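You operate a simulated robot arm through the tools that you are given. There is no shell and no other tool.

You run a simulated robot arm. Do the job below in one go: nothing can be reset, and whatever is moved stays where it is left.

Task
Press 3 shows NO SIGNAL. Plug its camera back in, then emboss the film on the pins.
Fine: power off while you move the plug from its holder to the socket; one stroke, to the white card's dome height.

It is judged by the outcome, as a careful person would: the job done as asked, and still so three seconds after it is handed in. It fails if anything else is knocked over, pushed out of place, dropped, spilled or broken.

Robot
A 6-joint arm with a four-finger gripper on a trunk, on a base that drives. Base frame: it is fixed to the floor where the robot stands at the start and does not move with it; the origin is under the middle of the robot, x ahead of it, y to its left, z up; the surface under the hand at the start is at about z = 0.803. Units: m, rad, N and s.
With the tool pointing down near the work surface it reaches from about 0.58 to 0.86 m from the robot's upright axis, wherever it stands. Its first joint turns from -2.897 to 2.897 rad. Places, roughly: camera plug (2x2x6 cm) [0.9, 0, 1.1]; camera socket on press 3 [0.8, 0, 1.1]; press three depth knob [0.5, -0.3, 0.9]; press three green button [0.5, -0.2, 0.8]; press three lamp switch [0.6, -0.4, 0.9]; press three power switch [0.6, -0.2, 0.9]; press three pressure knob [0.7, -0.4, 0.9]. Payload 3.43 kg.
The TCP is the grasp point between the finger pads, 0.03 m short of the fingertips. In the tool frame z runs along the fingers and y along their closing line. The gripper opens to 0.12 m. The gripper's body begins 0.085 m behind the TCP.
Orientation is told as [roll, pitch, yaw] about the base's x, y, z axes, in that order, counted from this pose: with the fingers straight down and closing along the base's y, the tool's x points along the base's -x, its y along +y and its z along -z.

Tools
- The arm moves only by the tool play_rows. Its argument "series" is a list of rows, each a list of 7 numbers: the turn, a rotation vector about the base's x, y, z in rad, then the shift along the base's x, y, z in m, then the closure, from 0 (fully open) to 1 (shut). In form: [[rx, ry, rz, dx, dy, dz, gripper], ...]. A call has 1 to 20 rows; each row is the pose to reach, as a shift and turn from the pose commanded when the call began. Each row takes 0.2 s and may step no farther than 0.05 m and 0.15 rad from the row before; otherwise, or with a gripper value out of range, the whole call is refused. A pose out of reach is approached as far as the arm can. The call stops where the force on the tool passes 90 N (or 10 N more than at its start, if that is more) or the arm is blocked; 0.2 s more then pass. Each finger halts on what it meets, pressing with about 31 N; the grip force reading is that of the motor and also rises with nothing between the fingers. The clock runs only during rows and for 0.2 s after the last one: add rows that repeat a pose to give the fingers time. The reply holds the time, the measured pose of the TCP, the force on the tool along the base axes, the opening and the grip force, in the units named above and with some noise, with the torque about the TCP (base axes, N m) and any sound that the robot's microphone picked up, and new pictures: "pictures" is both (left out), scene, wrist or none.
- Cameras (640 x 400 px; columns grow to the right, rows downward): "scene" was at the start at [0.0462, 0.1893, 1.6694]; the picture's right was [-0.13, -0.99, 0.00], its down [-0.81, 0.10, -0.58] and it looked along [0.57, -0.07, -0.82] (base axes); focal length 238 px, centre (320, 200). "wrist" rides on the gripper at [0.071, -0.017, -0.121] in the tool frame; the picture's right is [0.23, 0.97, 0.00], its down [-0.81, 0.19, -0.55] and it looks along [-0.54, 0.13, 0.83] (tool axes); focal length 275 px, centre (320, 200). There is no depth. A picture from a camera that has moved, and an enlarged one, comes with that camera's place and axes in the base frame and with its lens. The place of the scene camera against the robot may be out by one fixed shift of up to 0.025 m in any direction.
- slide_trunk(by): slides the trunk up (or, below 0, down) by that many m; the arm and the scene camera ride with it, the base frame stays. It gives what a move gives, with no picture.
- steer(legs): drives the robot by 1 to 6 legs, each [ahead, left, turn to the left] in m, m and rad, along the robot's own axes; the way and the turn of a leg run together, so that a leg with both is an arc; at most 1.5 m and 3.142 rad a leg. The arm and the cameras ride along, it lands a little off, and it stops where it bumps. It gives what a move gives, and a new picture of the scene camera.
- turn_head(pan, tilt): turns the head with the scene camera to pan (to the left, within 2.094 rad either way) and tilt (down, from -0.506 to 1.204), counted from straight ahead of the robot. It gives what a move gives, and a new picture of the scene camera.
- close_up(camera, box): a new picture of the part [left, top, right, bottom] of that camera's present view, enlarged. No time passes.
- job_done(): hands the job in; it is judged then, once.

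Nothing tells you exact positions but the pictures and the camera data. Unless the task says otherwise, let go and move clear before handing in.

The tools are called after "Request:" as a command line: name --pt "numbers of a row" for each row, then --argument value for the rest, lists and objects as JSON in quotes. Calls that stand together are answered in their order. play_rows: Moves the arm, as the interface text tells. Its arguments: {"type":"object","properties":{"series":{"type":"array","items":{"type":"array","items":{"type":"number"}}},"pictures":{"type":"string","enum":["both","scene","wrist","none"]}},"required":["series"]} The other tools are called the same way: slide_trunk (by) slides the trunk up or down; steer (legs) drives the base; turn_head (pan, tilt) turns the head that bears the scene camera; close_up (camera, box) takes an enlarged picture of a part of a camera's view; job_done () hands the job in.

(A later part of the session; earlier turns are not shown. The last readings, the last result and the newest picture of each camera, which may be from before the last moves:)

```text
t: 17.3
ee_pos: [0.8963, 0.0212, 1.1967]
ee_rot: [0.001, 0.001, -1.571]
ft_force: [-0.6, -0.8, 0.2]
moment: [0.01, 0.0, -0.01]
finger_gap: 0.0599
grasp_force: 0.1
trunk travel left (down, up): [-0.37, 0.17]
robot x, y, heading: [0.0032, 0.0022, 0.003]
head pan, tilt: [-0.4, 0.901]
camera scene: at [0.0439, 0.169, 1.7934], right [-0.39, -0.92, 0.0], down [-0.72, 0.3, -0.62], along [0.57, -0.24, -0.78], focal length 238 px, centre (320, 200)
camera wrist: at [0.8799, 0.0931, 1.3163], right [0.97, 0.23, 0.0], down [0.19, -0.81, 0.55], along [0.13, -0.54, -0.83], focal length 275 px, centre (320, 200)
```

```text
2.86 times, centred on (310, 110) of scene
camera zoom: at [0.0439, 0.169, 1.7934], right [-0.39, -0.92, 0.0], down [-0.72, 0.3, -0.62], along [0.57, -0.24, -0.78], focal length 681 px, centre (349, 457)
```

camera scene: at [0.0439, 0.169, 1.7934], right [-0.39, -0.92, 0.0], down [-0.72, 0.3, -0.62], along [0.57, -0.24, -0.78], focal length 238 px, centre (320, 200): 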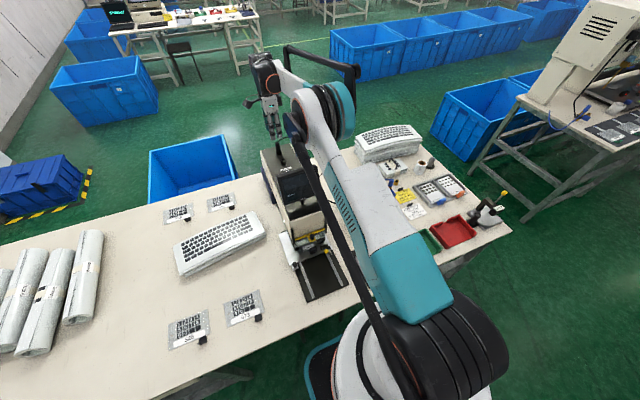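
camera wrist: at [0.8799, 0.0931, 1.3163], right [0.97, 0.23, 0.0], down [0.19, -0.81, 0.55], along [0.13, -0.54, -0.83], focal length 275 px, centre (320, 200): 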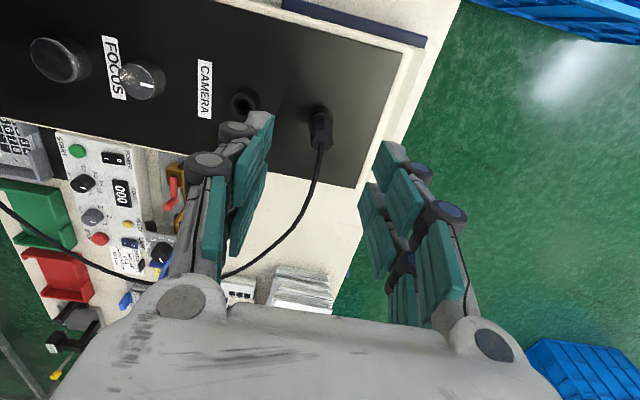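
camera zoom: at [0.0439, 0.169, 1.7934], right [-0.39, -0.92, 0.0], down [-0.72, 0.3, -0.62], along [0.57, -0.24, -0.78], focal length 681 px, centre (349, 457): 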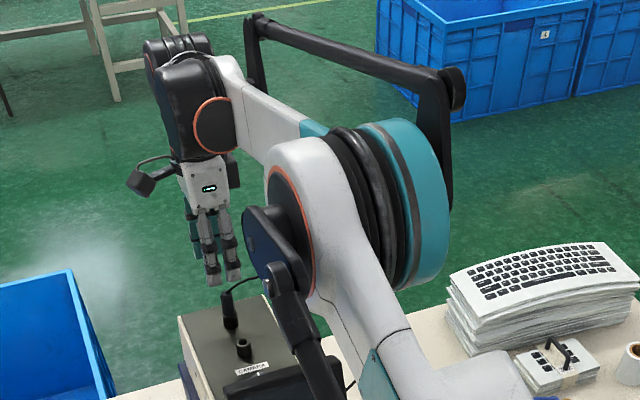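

The plug axis comes out near (0.8985, 0.017), and the socket lies about 67.7 mm toward the robot and 2 mm toward -y. I descend with the fingers straddling the plug, leaving the tips just above the holder rim.

Request:
play_rows --pt "0 0 0 0.0015 -0.0015 -0.03 0.5" --pt "0 0 0 0.0015 -0.0015 -0.05 0.5" --pt "0 0 0 0.0015 -0.0015 -0.065 0.5" --pt "0 0 0 0.0015 -0.0015 -0.077 0.5" --pt "0 0 0 0.0015 -0.0015 -0.077 0.5" --pictures "both"

Request:
close_up --camera "wrist" --box '[220, 80, 400, 220]'

Request:
close_up --camera "scene" --box '[240, 90, 320, 170]'

```text
t: 18.5
ee_pos: [0.8974, 0.0183, 1.1189]
ee_rot: [0.0, -0.002, -1.572]
ft_force: [-0.6, 0.1, -0.1]
moment: [-0.02, 0.01, -0.02]
finger_gap: 0.0599
grasp_force: 0.1
trunk travel left (down, up): [-0.37, 0.17]
robot x, y, heading: [-0.0019, 0.0016, -0.002]
head pan, tilt: [-0.4, 0.901]
camera scene: at [0.044, 0.1691, 1.7933], right [-0.39, -0.92, 0.0], down [-0.72, 0.3, -0.62], along [0.57, -0.24, -0.78], focal length 238 px, centre (320, 200)
camera wrist: at [0.8802, 0.0893, 1.2393], right [0.97, 0.23, 0.0], down [0.19, -0.81, 0.55], along [0.13, -0.54, -0.83], focal length 275 px, centre (320, 200)
```

scene: 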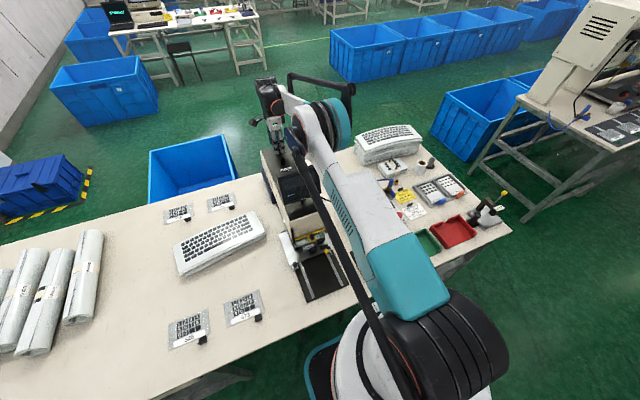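
wrist: 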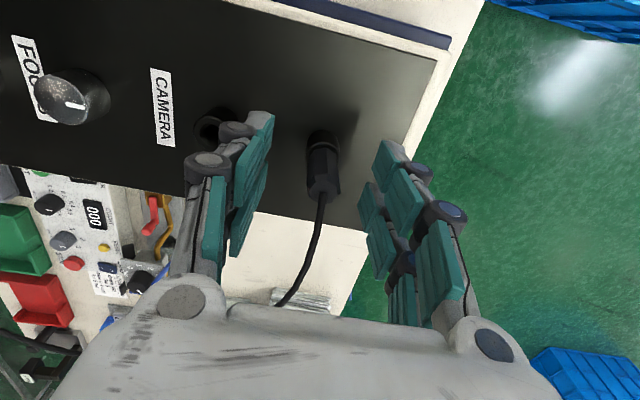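

```text
2.86 times, centred on (310, 150) of wrist
camera zoom: at [0.8802, 0.0893, 1.2393], right [0.97, 0.23, 0.0], down [0.19, -0.81, 0.55], along [0.13, -0.54, -0.83], focal length 786 px, centre (349, 343)
```

zoom: 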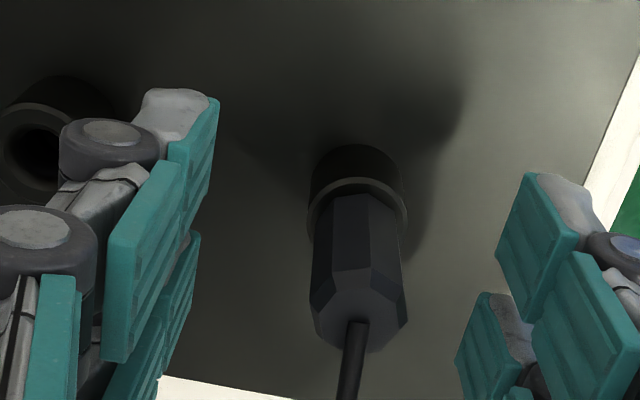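

```text
5.00 times, centred on (280, 130) of scene
camera zoom: at [0.044, 0.1691, 1.7933], right [-0.39, -0.92, 0.0], down [-0.72, 0.3, -0.62], along [0.57, -0.24, -0.78], focal length 1192 px, centre (520, 550)
```

zoom: 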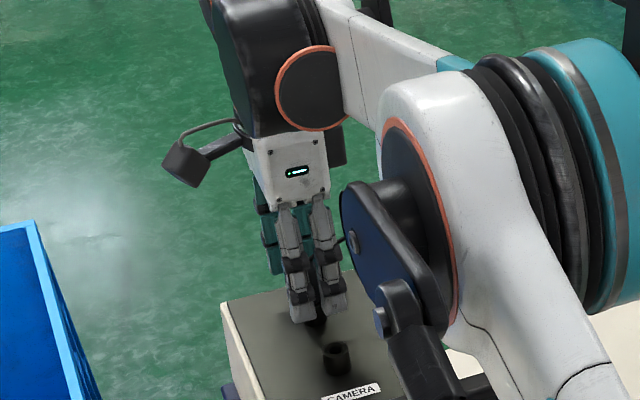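

The plug top is level with the TCP and the rim is about 47 mm below it, so I go down another centimetre and close on the plug.

Request:
play_rows --pt "0 0 0 0.0012 0 -0.005 0.5" --pt "0 0 0 0.0012 0 -0.011 0.5" --pt "0 0 0 0.0012 0 -0.011 0.65" --pt "0 0 0 0.0012 0 -0.011 0.78" --pt "0 0 0 0.0012 0 -0.011 0.85" --pt "0 0 0 0.0012 0 -0.011 1" --pt "0 0 0 0.0012 0 -0.011 1" --pt "0 0 0 0.0012 0 -0.011 1" --pictures "wrist"

Request:
close_up --camera "wrist" --box '[220, 80, 400, 220]'

```text
t: 20.3
ee_pos: [0.8999, 0.0177, 1.1077]
ee_rot: [0.0, 0.0, -1.57]
ft_force: [0.0, 0.1, -0.8]
moment: [0.01, -0.03, -0.01]
finger_gap: 0.0157
grasp_force: 31.6
trunk travel left (down, up): [-0.37, 0.17]
robot x, y, heading: [-0.0001, -0.0001, -0.001]
head pan, tilt: [-0.4, 0.901]
camera wrist: at [0.8825, 0.0894, 1.229], right [0.97, 0.23, 0.0], down [0.19, -0.81, 0.55], along [0.13, -0.54, -0.83], focal length 275 px, centre (320, 200)
```

wrist: 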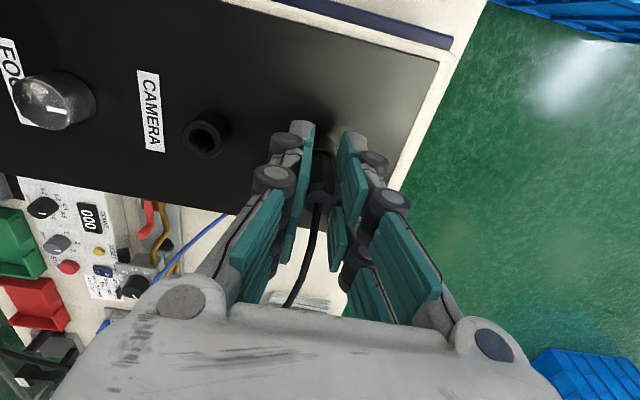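

```text
2.86 times, centred on (310, 150) of wrist
camera zoom: at [0.8825, 0.0894, 1.229], right [0.97, 0.23, 0.0], down [0.19, -0.81, 0.55], along [0.13, -0.54, -0.83], focal length 786 px, centre (349, 343)
```

zoom: 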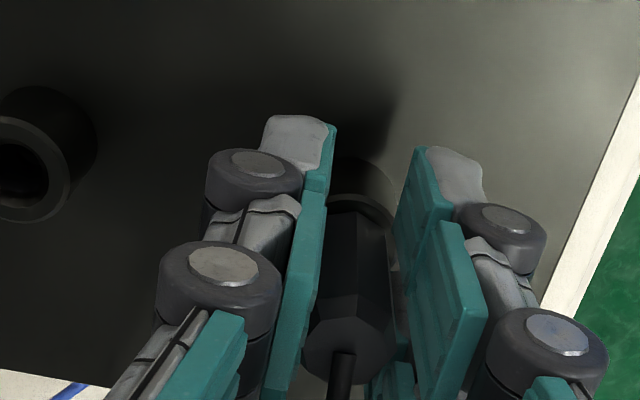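

The fingers stopped at 15.7 mm on the plug. I lift it straight out of the holder.

Request:
play_rows --pt "0 0 0 0 0 0.006 1" --pt "0 0 0 0 0 0.014 1" --pt "0 0 0 0 0 0.024 1" --pt "0 0 0 0 0 0.034 1" --pt "0 0 0 0 0 0.044 1" --pt "0 0 0 0 0 0.05 1" --pt "0 0 0 0 0 0.05 1" --pictures "both"

Request:
close_up --camera "wrist" --box '[200, 60, 400, 220]'

Request:
close_up --camera "scene" --box '[250, 110, 310, 160]'

```text
t: 21.9
ee_pos: [0.8987, 0.0191, 1.1562]
ee_rot: [0.0, 0.0, -1.571]
ft_force: [0.1, -0.3, -0.3]
moment: [-0.02, 0.01, -0.02]
finger_gap: 0.0152
grasp_force: 31.3
trunk travel left (down, up): [-0.37, 0.17]
robot x, y, heading: [0.0005, -0.0011, 0.001]
head pan, tilt: [-0.4, 0.901]
camera scene: at [0.0442, 0.1691, 1.7933], right [-0.39, -0.92, 0.0], down [-0.72, 0.3, -0.62], along [0.57, -0.24, -0.78], focal length 238 px, centre (320, 200)
camera wrist: at [0.8826, 0.0902, 1.278], right [0.97, 0.23, 0.0], down [0.19, -0.81, 0.55], along [0.13, -0.54, -0.83], focal length 275 px, centre (320, 200)
```

scene: 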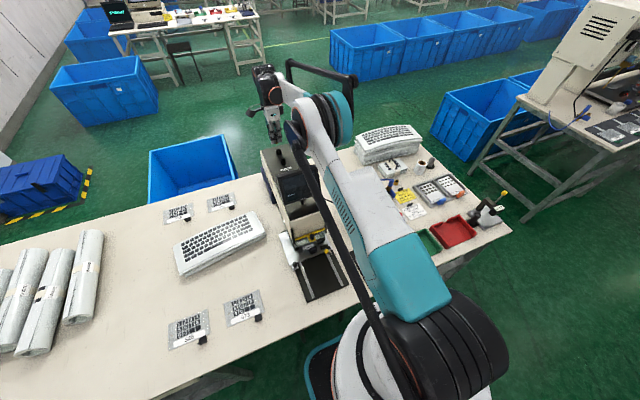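
wrist: 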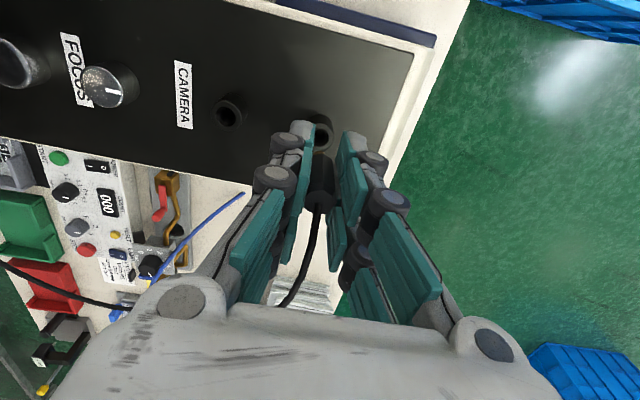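

```text
2.50 times, centred on (300, 140) of wrist
camera zoom: at [0.8826, 0.0902, 1.278], right [0.97, 0.23, 0.0], down [0.19, -0.81, 0.55], along [0.13, -0.54, -0.83], focal length 688 px, centre (370, 350)
```

zoom: 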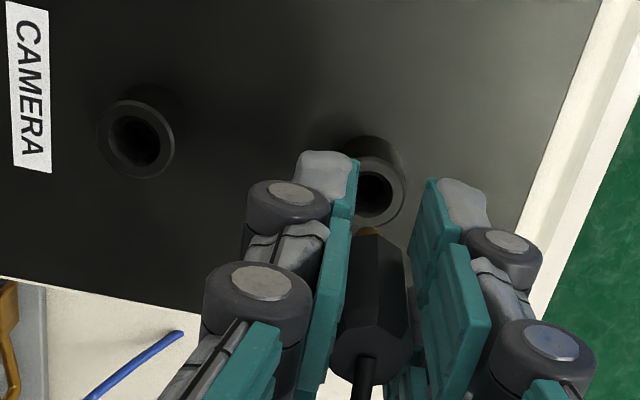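

```text
8.00 times, centred on (280, 135) of scene
camera zoom: at [0.0442, 0.1691, 1.7933], right [-0.39, -0.92, 0.0], down [-0.72, 0.3, -0.62], along [0.57, -0.24, -0.78], focal length 1907 px, centre (640, 720)
```

zoom: 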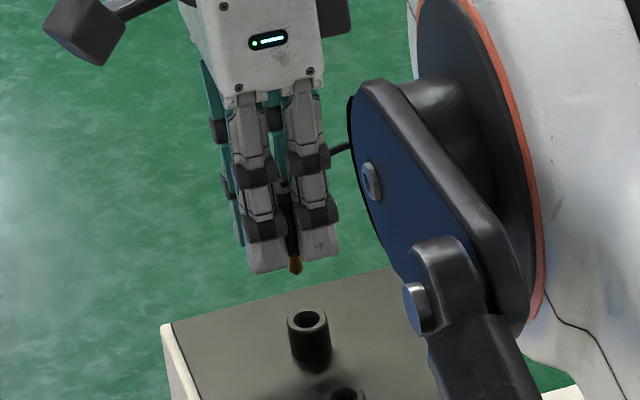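

The plug is out cleanly with its brass tip visible. Since the hand only moved straight up, the holder's place in this wrist view is my reference: I shift over the socket at the same height and match the picture.

Request:
play_rows --pt "0 0 0 -0.02 0 0 1" --pt "0 0 0 -0.045 -0.0005 0 1" --pt "0 0 0 -0.068 -0.001 0 1" --pt "0 0 0 -0.068 -0.001 0 1" --pictures "both"

Request:
close_up --camera "wrist" --box '[200, 60, 400, 220]'

Request:
close_up --camera "scene" --box '[250, 110, 310, 160]'

```text
t: 22.9
ee_pos: [0.8302, 0.0148, 1.1558]
ee_rot: [0.001, 0.0, -1.57]
ft_force: [0.1, 0.3, -0.1]
moment: [-0.02, 0.0, -0.01]
finger_gap: 0.0151
grasp_force: 30.9
trunk travel left (down, up): [-0.37, 0.17]
robot x, y, heading: [0.0004, -0.0027, 0.003]
head pan, tilt: [-0.4, 0.901]
camera scene: at [0.0446, 0.1691, 1.7932], right [-0.39, -0.92, 0.0], down [-0.72, 0.3, -0.62], along [0.57, -0.24, -0.78], focal length 238 px, centre (320, 200)
camera wrist: at [0.8141, 0.0866, 1.2766], right [0.97, 0.23, 0.0], down [0.19, -0.81, 0.55], along [0.13, -0.54, -0.83], focal length 275 px, centre (320, 200)
```

scene: 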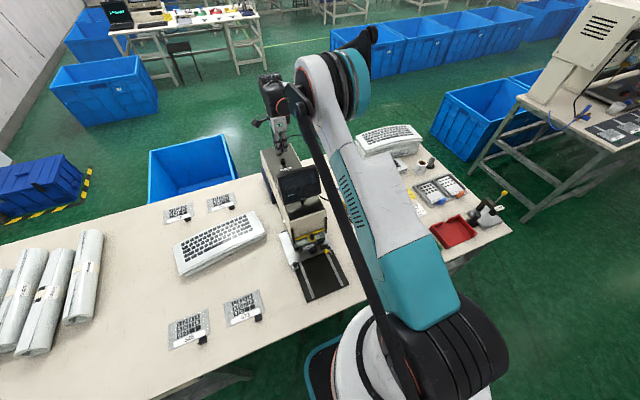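
wrist: 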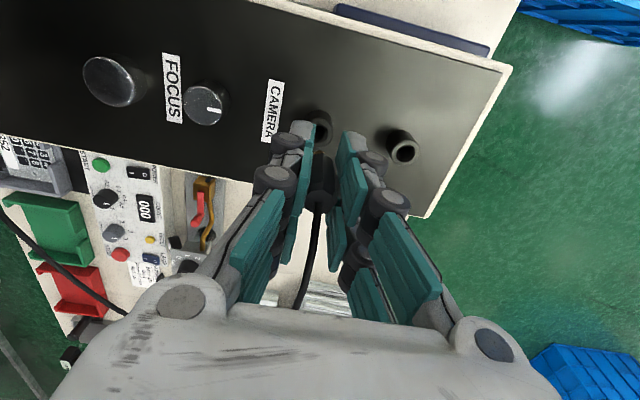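

```text
2.50 times, centred on (300, 140) of wrist
camera zoom: at [0.8141, 0.0866, 1.2766], right [0.97, 0.23, 0.0], down [0.19, -0.81, 0.55], along [0.13, -0.54, -0.83], focal length 688 px, centre (370, 350)
```

zoom: 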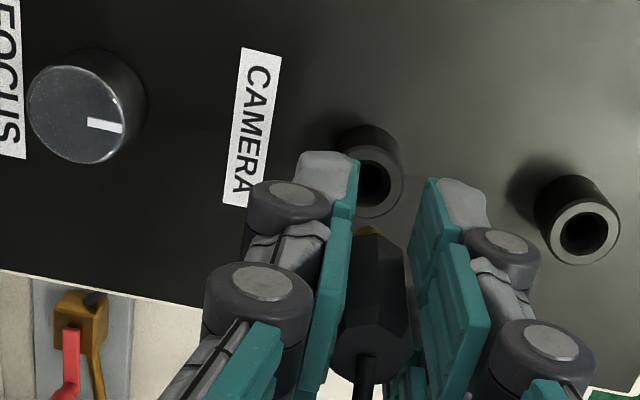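

```text
8.00 times, centred on (280, 135) of scene
camera zoom: at [0.0446, 0.1691, 1.7932], right [-0.39, -0.92, 0.0], down [-0.72, 0.3, -0.62], along [0.57, -0.24, -0.78], focal length 1907 px, centre (640, 720)
```

zoom: 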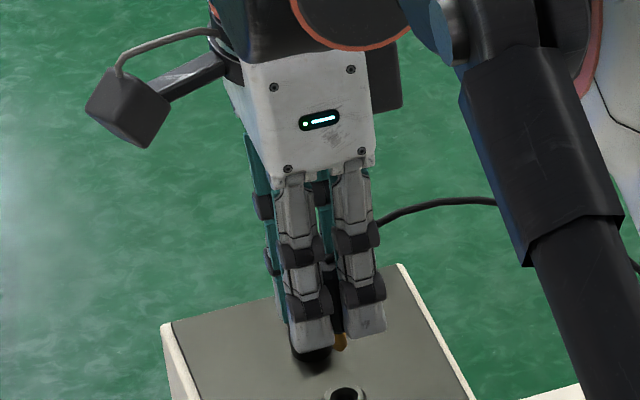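

Compared with the holder reference, the socket shows about 3 px too far left and 8 px too high. I correct by about 1.2 mm in -x and 2.4 mm in +y and compare again.

Request:
play_rows --pt "0 0 0 -0.0012 0.0024 0 1" --pt "0 0 0 -0.0012 0.0024 0 1" --pictures "none"

Request:
close_up --camera "wrist" --box '[200, 60, 400, 220]'

Request:
close_up --camera "wrist" --box '[300, 100, 350, 160]'

Request:
close_up --camera "scene" --box '[270, 140, 310, 165]'

```text
t: 23.5
ee_pos: [0.8313, 0.0176, 1.1569]
ee_rot: [0.001, -0.001, -1.571]
ft_force: [0.1, -0.3, -0.1]
moment: [0.01, -0.01, -0.03]
finger_gap: 0.0151
grasp_force: 31.2
trunk travel left (down, up): [-0.37, 0.17]
robot x, y, heading: [0.0018, 0.003, -0.0]
head pan, tilt: [-0.4, 0.901]
```

```text
2.50 times, centred on (300, 140) of wrist
camera zoom: at [0.8131, 0.0886, 1.2777], right [0.97, 0.23, 0.0], down [0.19, -0.81, 0.55], along [0.13, -0.54, -0.83], focal length 688 px, centre (370, 350)
```

zoom: 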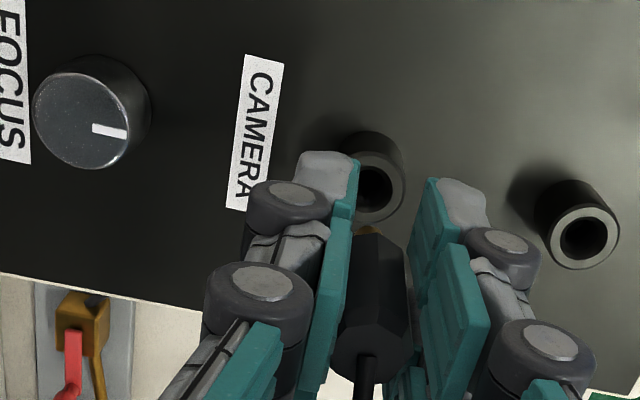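

```text
6.67 times, centred on (325, 130) of wrist
camera zoom: at [0.8131, 0.0886, 1.2777], right [0.97, 0.23, 0.0], down [0.19, -0.81, 0.55], along [0.13, -0.54, -0.83], focal length 1835 px, centre (287, 667)
```

zoom: 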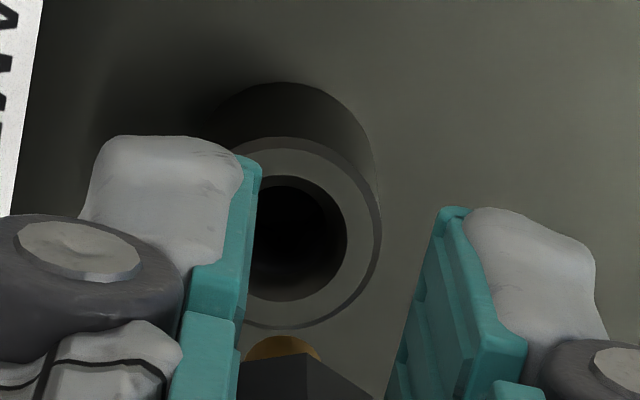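

```text
16.00 times, centred on (290, 152) of scene
camera zoom: at [0.0441, 0.1691, 1.7933], right [-0.39, -0.92, 0.0], down [-0.72, 0.3, -0.62], along [0.57, -0.24, -0.78], focal length 3813 px, centre (800, 960)
```

zoom: 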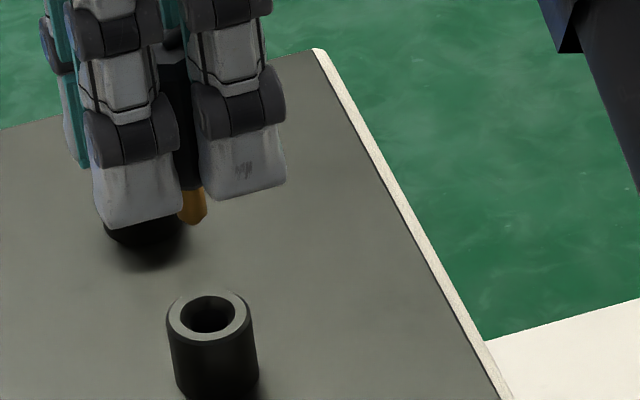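

The match is now within about 1 mm, and the hole is much wider than the brass tip. I nudge 0.8 mm in +y and lower most of the way, checking alignment before entry.

Request:
play_rows --pt "0 0 0 0 0.0008 -0.01 1" --pt "0 0 0 0 0.0008 -0.02 1" --pt "0 0 0 0 0.0008 -0.03 1" --pt "0 0 0 0 0.0008 -0.03 1" --pictures "none"

Request:
close_up --camera "wrist" --box '[290, 100, 350, 160]'

Request:
close_up --camera "scene" --box '[270, 140, 310, 165]'

```text
t: 24.5
ee_pos: [0.8293, 0.0187, 1.1277]
ee_rot: [-0.001, 0.0, -1.57]
ft_force: [-0.4, 0.5, -0.5]
moment: [0.03, -0.04, -0.02]
finger_gap: 0.0151
grasp_force: 31.3
trunk travel left (down, up): [-0.37, 0.17]
robot x, y, heading: [-0.0014, -0.0005, -0.004]
head pan, tilt: [-0.4, 0.901]
```

```text
6.67 times, centred on (320, 130) of wrist
camera zoom: at [0.8129, 0.091, 1.2486], right [0.97, 0.23, 0.0], down [0.19, -0.81, 0.55], along [0.13, -0.54, -0.83], focal length 1835 px, centre (320, 667)
```

zoom: 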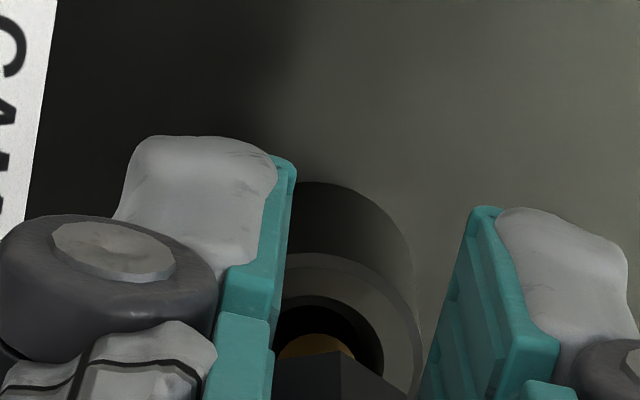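

```text
16.00 times, centred on (290, 152) of scene
camera zoom: at [0.044, 0.1691, 1.7933], right [-0.39, -0.92, 0.0], down [-0.72, 0.3, -0.62], along [0.57, -0.24, -0.78], focal length 3813 px, centre (800, 960)
```

zoom: 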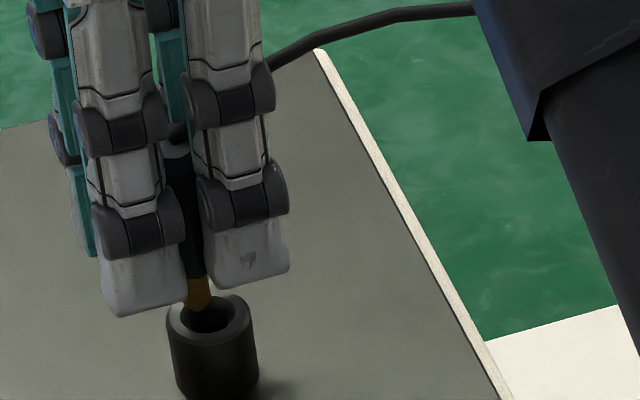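

The brass tip is over the hole within about a millimetre. I lower it slowly into the socket.

Request:
play_rows --pt "0 0 0 0 0 -0.003 1" --pt "0 0 0 0 0 -0.006 1" --pt "0 0 0 0 0 -0.009 1" --pt "0 0 0 0 0 -0.012 1" --pictures "none"

Request:
close_up --camera "wrist" --box '[290, 100, 350, 160]'

Request:
close_up --camera "scene" --box '[270, 140, 310, 165]'

```text
t: 25.5
ee_pos: [0.8295, 0.0171, 1.1162]
ee_rot: [0.0, 0.001, -1.573]
ft_force: [-0.6, -5.6, -0.9]
moment: [-0.27, -0.03, -0.01]
finger_gap: 0.0148
grasp_force: 31.5
trunk travel left (down, up): [-0.37, 0.17]
robot x, y, heading: [-0.0019, -0.0027, -0.007]
head pan, tilt: [-0.4, 0.901]
```

```text
6.67 times, centred on (320, 130) of wrist
camera zoom: at [0.8136, 0.0901, 1.2366], right [0.97, 0.23, 0.0], down [0.19, -0.81, 0.55], along [0.13, -0.54, -0.83], focal length 1835 px, centre (320, 667)
```

zoom: 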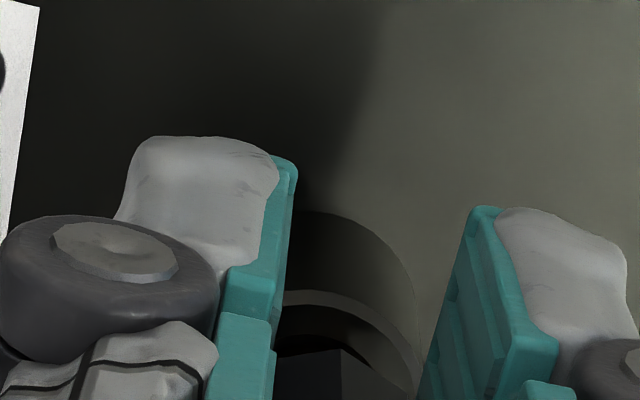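

```text
16.00 times, centred on (290, 152) of scene
camera zoom: at [0.0443, 0.1683, 1.7933], right [-0.39, -0.92, 0.0], down [-0.72, 0.31, -0.62], along [0.57, -0.24, -0.78], focal length 3813 px, centre (800, 960)
```

zoom: 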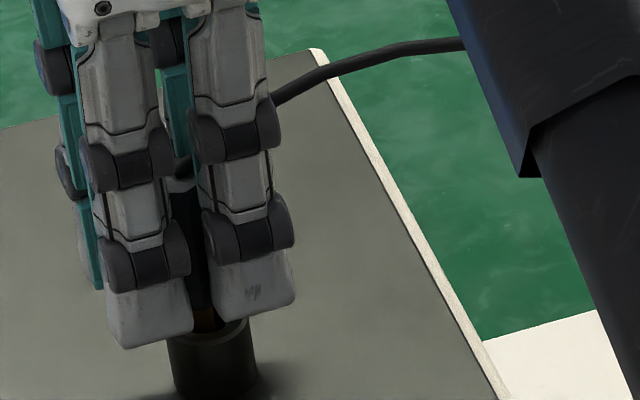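

The tip is in the hole but the wall pushes it toward -y, so I ease back 1.2 mm in -y and check the force.

Request:
play_rows --pt "0 0 0 0 -0.0006 0 1" --pt "0 0 0 0 -0.0012 0 1" --pt "0 0 0 0 -0.0012 0 1" --pictures "none"

```text
t: 26.3
ee_pos: [0.8305, 0.018, 1.1155]
ee_rot: [-0.001, -0.001, -1.57]
ft_force: [-0.6, -3.9, -0.7]
moment: [-0.12, 0.01, 0.01]
finger_gap: 0.0147
grasp_force: 30.3
trunk travel left (down, up): [-0.37, 0.17]
robot x, y, heading: [0.0001, -0.0008, -0.002]
head pan, tilt: [-0.4, 0.901]
```

Request:
play_rows --pt "0 0 0 0 -0.0008 0 1" --pt "0 0 0 0 -0.0015 0 1" --pt "0 0 0 0 -0.0015 0 1" --pictures "none"

```text
t: 27.1
ee_pos: [0.8303, 0.0173, 1.1167]
ee_rot: [0.0, -0.002, -1.571]
ft_force: [0.0, -0.7, 0.1]
moment: [-0.03, -0.03, 0.02]
finger_gap: 0.0146
grasp_force: 31.0
trunk travel left (down, up): [-0.37, 0.17]
robot x, y, heading: [-0.0006, 0.0004, -0.002]
head pan, tilt: [-0.4, 0.901]
```

Side force is gone. I continue down to the seating depth.

Request:
play_rows --pt "0 0 0 0 0 -0.002 1" --pt "0 0 0 0 0 -0.004 1" --pt "0 0 0 0 0 -0.006 1" --pt "0 0 0 0 0 -0.008 1" --pt "0 0 0 0 0 -0.008 1" --pictures "none"

Request:
close_up --camera "wrist" --box '[200, 60, 400, 220]'

Request:
close_up --camera "scene" --box '[270, 140, 310, 165]'

```text
t: 28.3
ee_pos: [0.8312, 0.0177, 1.1089]
ee_rot: [-0.001, 0.001, -1.572]
ft_force: [0.4, 0.9, 1.9]
moment: [0.01, 0.02, 0.01]
finger_gap: 0.0142
grasp_force: 30.7
trunk travel left (down, up): [-0.37, 0.17]
robot x, y, heading: [0.001, -0.0011, -0.001]
head pan, tilt: [-0.4, 0.901]
```

```text
2.50 times, centred on (300, 140) of wrist
camera zoom: at [0.8135, 0.0888, 1.2294], right [0.97, 0.23, 0.0], down [0.19, -0.81, 0.55], along [0.13, -0.54, -0.83], focal length 688 px, centre (370, 350)
```

zoom: 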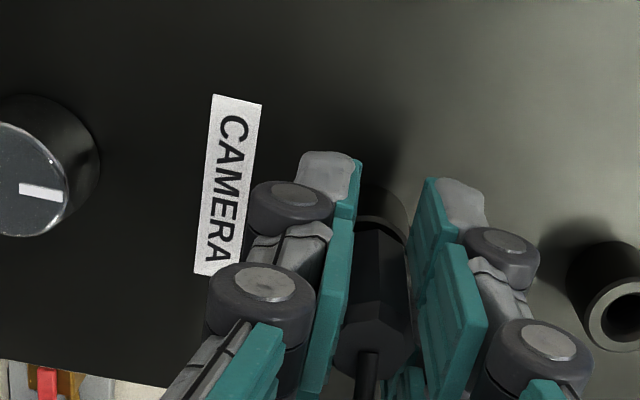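

```text
16.00 times, centred on (290, 152) of scene
camera zoom: at [0.0438, 0.1693, 1.7933], right [-0.39, -0.92, 0.0], down [-0.72, 0.3, -0.62], along [0.57, -0.24, -0.78], focal length 3813 px, centre (800, 960)
```

zoom: 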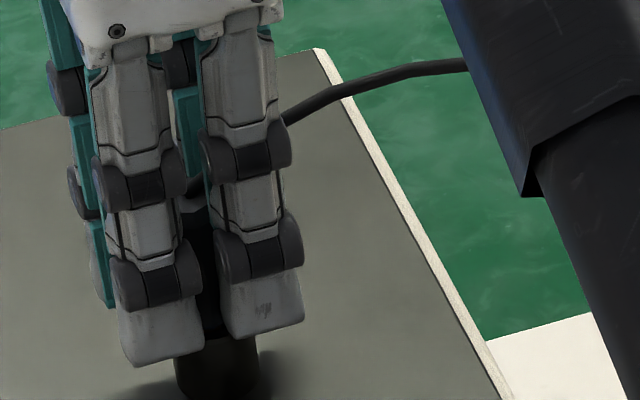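

It is nearly home, with slight upward force. I press a couple of millimetres further to seat it firmly.

Request:
play_rows --pt "0 0 0 0 0 -0.001 1" --pt "0 0 0 0 0 -0.002 1" --pt "0 0 0 0 0 -0.003 1" --pictures "none"

```text
t: 29.1
ee_pos: [0.8294, 0.0162, 1.1082]
ee_rot: [0.001, 0.001, -1.571]
ft_force: [5.8, -0.3, 23.2]
moment: [0.03, -0.07, 0.03]
finger_gap: 0.0142
grasp_force: 31.0
trunk travel left (down, up): [-0.37, 0.17]
robot x, y, heading: [0.002, 0.0011, -0.004]
head pan, tilt: [-0.4, 0.901]
```

It seated with about 23 N of push. I relax the preload, open the fingers slightly, and lift straight off.

Request:
play_rows --pt "0 0 0 0 0 0.002 1" --pt "0 0 0 0 0 0.002 0.85" --pt "0 0 0 0 0 0.002 0.75" --pt "0 0 0 0 0 0.002 0.65" --pt "0 0 0 0 0 0.002 0.63" --pt "0 0 0 0 0 0.002 0.63" --pictures "none"

Request:
close_up --camera "wrist" --box '[200, 60, 400, 220]'

Request:
close_up --camera "scene" --box '[250, 110, 310, 165]'

```text
t: 30.5
ee_pos: [0.8307, 0.0166, 1.107]
ee_rot: [0.0, 0.0, -1.572]
ft_force: [-0.4, -0.3, 0.3]
moment: [0.03, 0.0, 0.03]
finger_gap: 0.0446
grasp_force: 0.1
trunk travel left (down, up): [-0.37, 0.17]
robot x, y, heading: [0.0002, 0.0009, 0.007]
head pan, tilt: [-0.4, 0.901]
```

```text
2.50 times, centred on (300, 140) of wrist
camera zoom: at [0.8141, 0.0883, 1.2286], right [0.97, 0.23, 0.0], down [0.19, -0.81, 0.55], along [0.13, -0.54, -0.83], focal length 688 px, centre (370, 350)
```

zoom: 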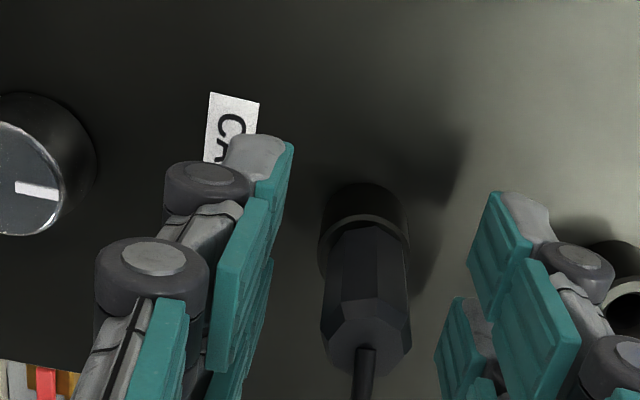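

```text
7.27 times, centred on (280, 138) of scene
camera zoom: at [0.044, 0.1691, 1.7933], right [-0.39, -0.92, 0.0], down [-0.72, 0.3, -0.62], along [0.57, -0.24, -0.78], focal length 1733 px, centre (611, 654)
```

zoom: 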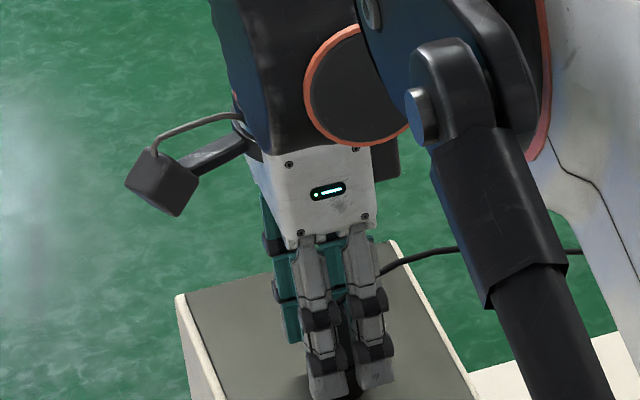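

The plug stands upright in the socket. I lift straight up, check it, then head back to the control box.

Request:
play_rows --pt "0 0 0 0 0 0.02 0.63" --pt "0 0 0 0 0 0.05 0.63" --pt "0 0 0 0 0 0.1 0.63" --pt "0 0 0 0 0 0.15 0.63" --pt "0 0 0 0 0 0.19 0.63" --pt "0 0 0 0 0 0.2 0.63" --pictures "both"

Request:
close_up --camera "wrist" --box '[240, 60, 400, 180]'

Request:
close_up --camera "scene" --box '[230, 120, 330, 220]'

```text
t: 31.9
ee_pos: [0.8319, 0.0175, 1.3068]
ee_rot: [0.001, 0.0, -1.572]
ft_force: [0.4, -0.7, 0.0]
moment: [-0.01, -0.01, -0.01]
finger_gap: 0.0444
grasp_force: 0.1
trunk travel left (down, up): [-0.37, 0.17]
robot x, y, heading: [-0.0001, -0.0051, -0.002]
head pan, tilt: [-0.4, 0.901]
camera scene: at [0.044, 0.1691, 1.7933], right [-0.39, -0.92, 0.0], down [-0.72, 0.3, -0.62], along [0.57, -0.24, -0.78], focal length 238 px, centre (320, 200)
camera wrist: at [0.8153, 0.0893, 1.4275], right [0.97, 0.23, 0.0], down [0.19, -0.81, 0.55], along [0.13, -0.54, -0.83], focal length 275 px, centre (320, 200)
```

scene: 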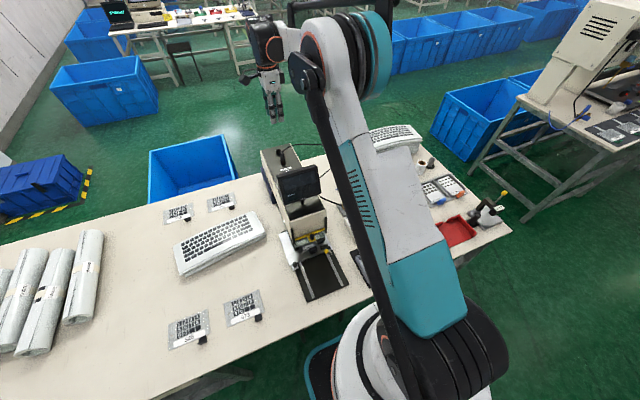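
wrist: 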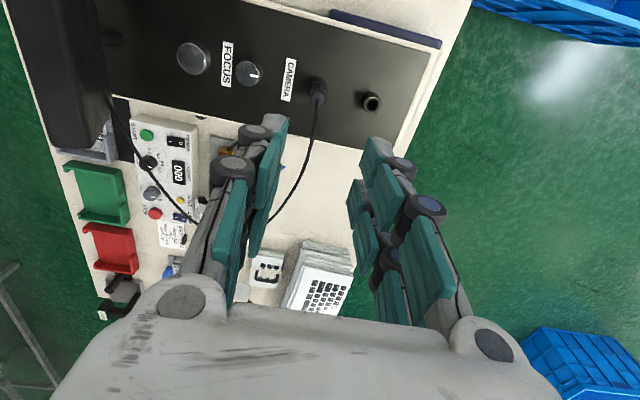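

```text
3.33 times, centred on (320, 120) of wrist
camera zoom: at [0.8153, 0.0893, 1.4275], right [0.97, 0.23, 0.0], down [0.19, -0.81, 0.55], along [0.13, -0.54, -0.83], focal length 918 px, centre (320, 467)
```

zoom: 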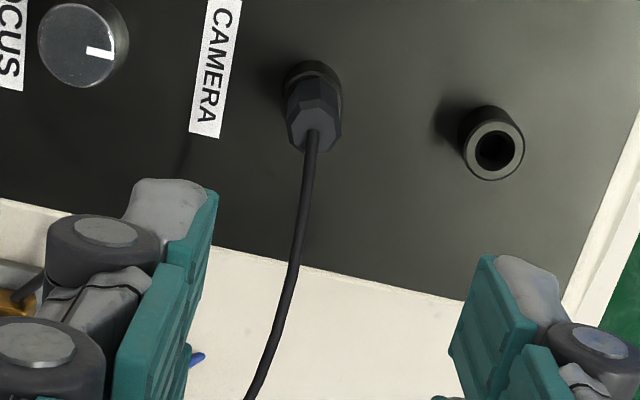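

```text
4.00 times, centred on (280, 170) of scene
camera zoom: at [0.044, 0.1691, 1.7933], right [-0.39, -0.92, 0.0], down [-0.72, 0.3, -0.62], along [0.57, -0.24, -0.78], focal length 953 px, centre (480, 320)
```

zoom: 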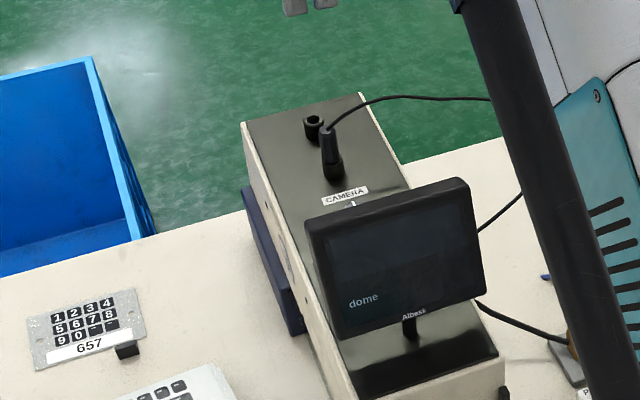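

The plug is fully seated with the cable loose, and the screen is still dark. I go back over the control box, turning the gripper back on the way.

Request:
play_rows --pt "0 0 0 0 0 0.03 0.63" --pt "0 0 0 0 0 0.05 0.63" --pt "0 0 0 -0.03 -0.03 0.05 0.8" --pt "0 0 0 -0.06 -0.06 0.05 1" --pt "0 0 0.12 -0.09 -0.09 0.05 1" --pt "0 0 0.26 -0.12 -0.12 0.05 1" --pt "0 0 0.4 -0.15 -0.15 0.05 1" --pt "0 0 0.54 -0.18 -0.18 0.05 1" --pt "0 0 0.68 -0.21 -0.21 0.05 1" --pt "0 0 0.82 -0.24 -0.224 0.05 1" --pt "0 0 0.96 -0.265 -0.224 0.05 1" --pt "0 0 1.1 -0.275 -0.224 0.05 1" --pt "0 0 1.24 -0.28 -0.224 0.05 1" --pt "0 0 1.38 -0.285 -0.224 0.05 1" --pt "0 0 1.5 -0.285 -0.224 0.05 1" --pt "0 0 1.5708 -0.285 -0.224 0.05 1" --pt "0 0 1.5708 -0.285 -0.224 0.05 1" --pictures "both"

```text
t: 35.5
ee_pos: [0.5444, -0.208, 1.3577]
ee_rot: [0.0, 0.0, 0.002]
ft_force: [-0.3, -0.9, 0.4]
moment: [-0.03, -0.02, 0.01]
finger_gap: 0.0
grasp_force: 31.6
trunk travel left (down, up): [-0.37, 0.17]
robot x, y, heading: [-0.0, -0.0007, -0.0]
head pan, tilt: [-0.4, 0.901]
camera scene: at [0.0439, 0.169, 1.7933], right [-0.39, -0.92, 0.0], down [-0.72, 0.3, -0.62], along [0.57, -0.24, -0.78], focal length 238 px, centre (320, 200)
camera wrist: at [0.4739, -0.2242, 1.4795], right [-0.23, 0.97, 0.0], down [0.81, 0.19, 0.55], along [0.54, 0.13, -0.83], focal length 275 px, centre (320, 200)
```

scene: 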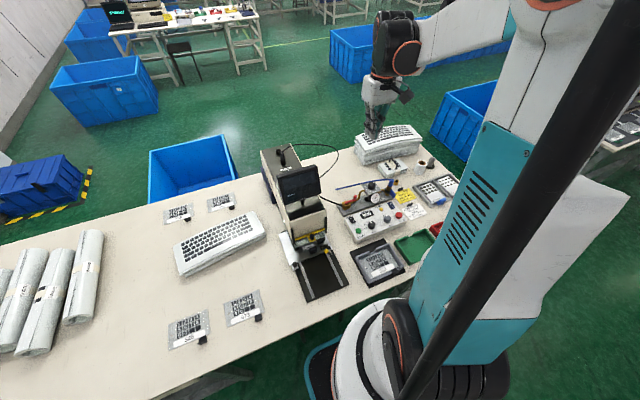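
wrist: 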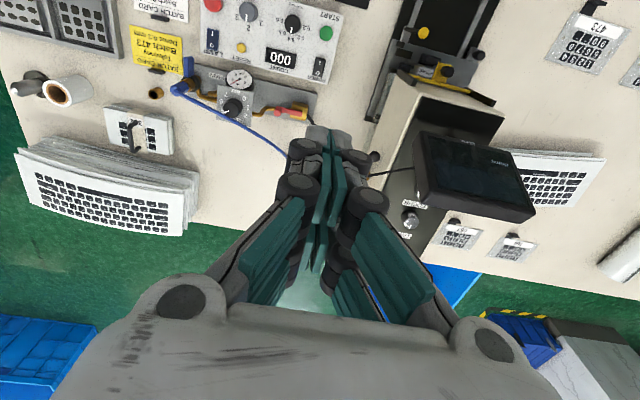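

I lower the trunk again and back the robot up 0.1 m so the START button and knobs fall well inside its reach.

Request:
slide_trunk --by -0.12

Request:
steer --legs '[[-0.1, 0, 0]]'

Request:
close_up --camera "wrist" --box '[190, 0, 370, 140]'

```text
t: 37.0
ee_pos: [0.5438, -0.2076, 1.2383]
ee_rot: [0.0, 0.0, 0.0]
ft_force: [0.4, 0.3, -0.5]
moment: [0.0, 0.0, 0.02]
finger_gap: 0.0
grasp_force: 31.5
trunk travel left (down, up): [-0.25, 0.29]
robot x, y, heading: [0.0001, 0.0018, -0.003]
head pan, tilt: [-0.4, 0.901]
```

```text
t: 38.1
ee_pos: [0.4414, -0.2074, 1.2395]
ee_rot: [0.0, -0.001, -0.002]
ft_force: [-0.5, -0.3, 0.7]
moment: [-0.01, -0.05, -0.01]
finger_gap: 0.0
grasp_force: 31.1
trunk travel left (down, up): [-0.25, 0.29]
robot x, y, heading: [-0.1009, 0.0017, -0.001]
head pan, tilt: [-0.4, 0.901]
camera scene: at [-0.0588, 0.1691, 1.6734], right [-0.39, -0.92, 0.0], down [-0.72, 0.31, -0.62], along [0.57, -0.24, -0.78], focal length 238 px, centre (320, 200)
```

scene: 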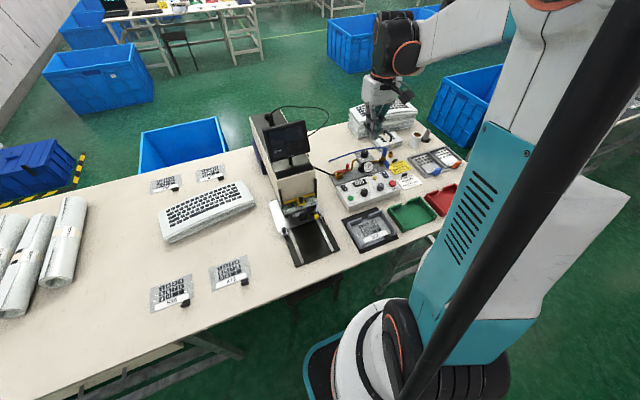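

```text
2.86 times, centred on (280, 70) of wrist
camera zoom: at [0.371, -0.2244, 1.3601], right [-0.23, 0.97, 0.0], down [0.81, 0.19, 0.55], along [0.54, 0.13, -0.83], focal length 786 px, centre (434, 571)
```

zoom: 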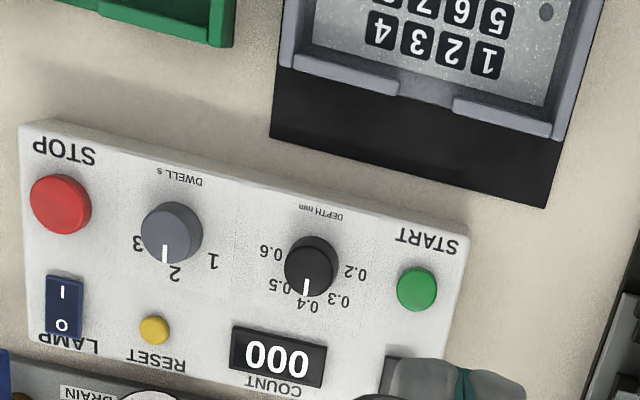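

Everything is as before on the panel. I bring the closed fingers to just above the I half of the power rocker.

Request:
play_rows --pt "0 0 0 0.02 0 -0.035 1" --pt "0 0 0 0.04 0 -0.07 1" --pt "0 0 0 0.06 0 -0.105 1" --pt "0 0 0 0.08 0 -0.14 1" --pt "0 0 0 0.104 0.001 -0.175 1" --pt "0 0 0 0.104 0.001 -0.215 1" --pt "0 0 0 0.104 0.001 -0.26 1" --pt "0 0 0 0.104 0.001 -0.3 1" --pt "0 0 0 0.104 0.001 -0.33 1" --pt "0 0 0 0.104 0.001 -0.33 1" --pictures "wrist"

Request:
close_up --camera "wrist" --box '[260, 60, 400, 180]'

Request:
close_up --camera "wrist" --box '[160, 0, 280, 75]'

```text
t: 40.3
ee_pos: [0.5486, -0.2067, 0.9067]
ee_rot: [0.001, 0.0, -0.002]
ft_force: [-0.4, -0.3, 0.1]
moment: [0.02, 0.02, -0.03]
finger_gap: 0.0003
grasp_force: 30.4
trunk travel left (down, up): [-0.25, 0.29]
robot x, y, heading: [-0.0971, -0.0011, 0.003]
head pan, tilt: [-0.4, 0.901]
camera wrist: at [0.4765, -0.2242, 1.0279], right [-0.23, 0.97, 0.0], down [0.81, 0.19, 0.55], along [0.54, 0.13, -0.83], focal length 275 px, centre (320, 200)
```

wrist: 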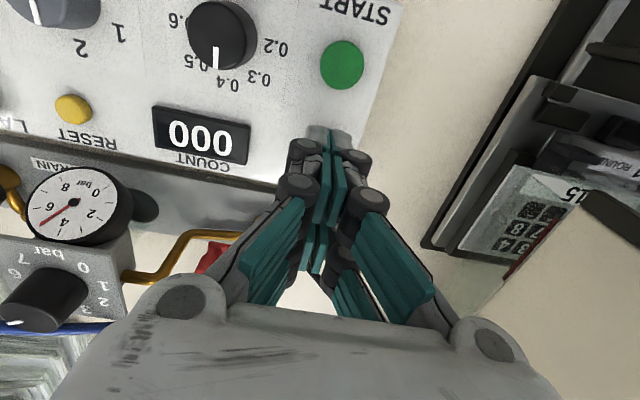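

```text
3.33 times, centred on (330, 120) of wrist
camera zoom: at [0.4765, -0.2242, 1.0279], right [-0.23, 0.97, 0.0], down [0.81, 0.19, 0.55], along [0.54, 0.13, -0.83], focal length 918 px, centre (287, 467)
```

zoom: 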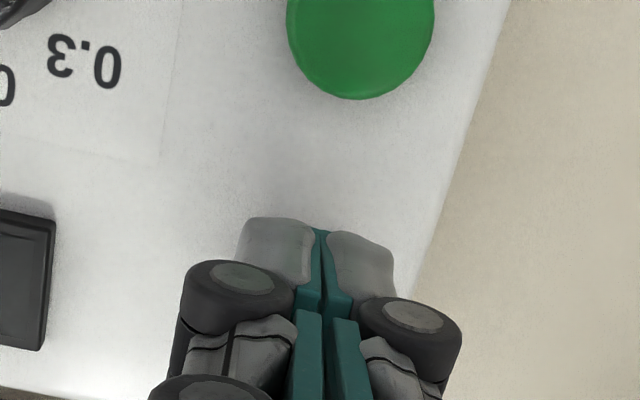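

```text
5.33 times, centred on (220, 38) of wrist
camera zoom: at [0.4765, -0.2242, 1.0279], right [-0.23, 0.97, 0.0], down [0.81, 0.19, 0.55], along [0.54, 0.13, -0.83], focal length 1468 px, centre (853, 1067)
```

zoom: 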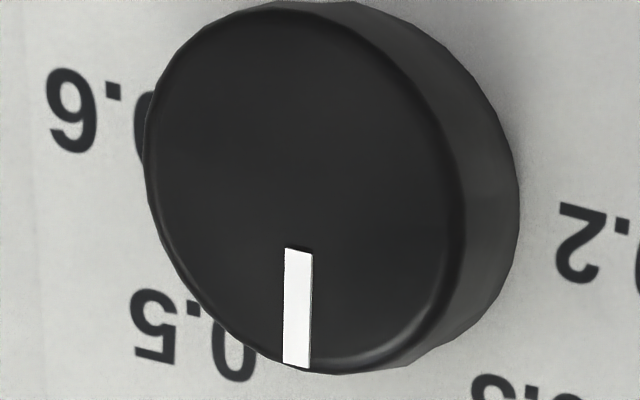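

Measured in the base frame the depth pointer lies exactly toward the 0.4 mark, so the knob needs no change. Now I press the I half of the power switch in small steps.

Request:
play_rows --pt "0 0 0 -0.003 0 -0.005 1" --pt "0 0 0 -0.003 0 -0.01 1" --pt "0 0 0 -0.003 0 -0.014 1" --pt "0 0 0 -0.003 0 -0.017 1" --pt "0 0 0 -0.003 0 -0.02 1" --pictures "wrist"

```text
t: 41.5
ee_pos: [0.5452, -0.206, 0.8873]
ee_rot: [0.0, -0.001, -0.001]
ft_force: [0.9, 0.6, 0.3]
moment: [-0.01, 0.0, 0.0]
finger_gap: 0.0
grasp_force: 30.6
trunk travel left (down, up): [-0.25, 0.29]
robot x, y, heading: [-0.1003, 0.0043, -0.004]
head pan, tilt: [-0.4, 0.901]
camera wrist: at [0.4738, -0.2229, 1.0091], right [-0.23, 0.97, 0.0], down [0.81, 0.19, 0.55], along [0.54, 0.13, -0.83], focal length 275 px, centre (320, 200)
```

wrist: 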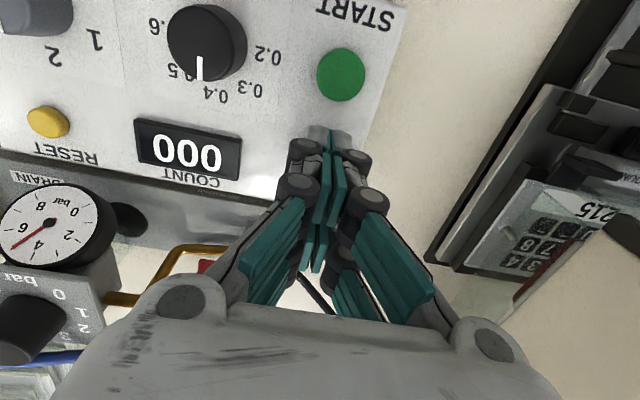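

Request:
play_rows --pt "0 0 0 0 0 -0.002 1" --pt "0 0 0 0 0 -0.004 1" --pt "0 0 0 0 0 -0.006 1" --pictures "wrist"

Request:
close_up --camera "scene" --box '[250, 110, 420, 220]'

```text
t: 42.3
ee_pos: [0.5441, -0.2069, 0.8823]
ee_rot: [-0.002, 0.0, 0.0]
ft_force: [0.0, 0.0, -0.7]
moment: [-0.01, -0.02, -0.01]
finger_gap: 0.0
grasp_force: 30.8
trunk travel left (down, up): [-0.25, 0.29]
robot x, y, heading: [-0.0985, 0.0026, 0.003]
head pan, tilt: [-0.4, 0.901]
camera wrist: at [0.4733, -0.2233, 1.0032], right [-0.23, 0.97, 0.0], down [0.81, 0.19, 0.55], along [0.54, 0.13, -0.83], focal length 275 px, centre (320, 200)
```

wrist: 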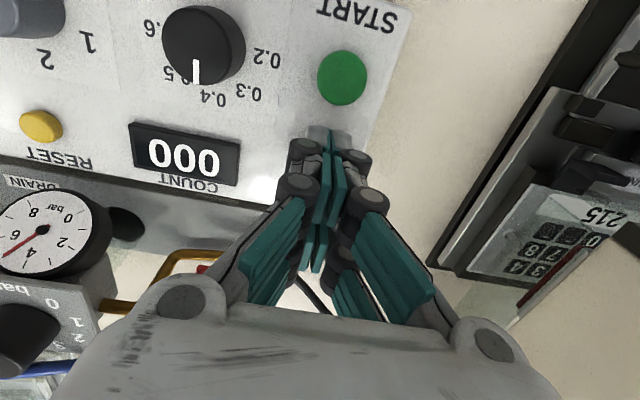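

```text
3.64 times, centred on (335, 165) of scene
camera zoom: at [-0.0568, 0.169, 1.6733], right [-0.39, -0.92, 0.0], down [-0.72, 0.31, -0.62], along [0.57, -0.24, -0.78], focal length 867 px, centre (266, 327)
```

zoom: 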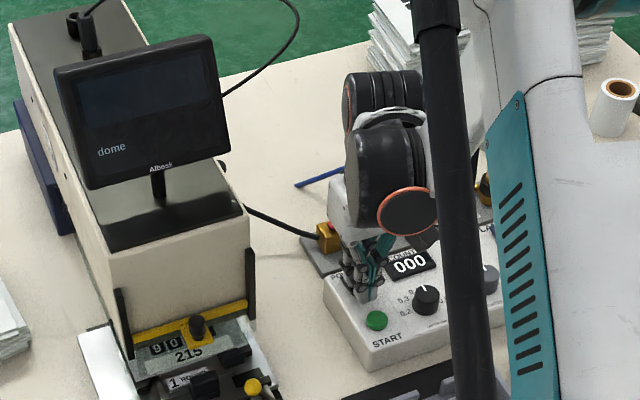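

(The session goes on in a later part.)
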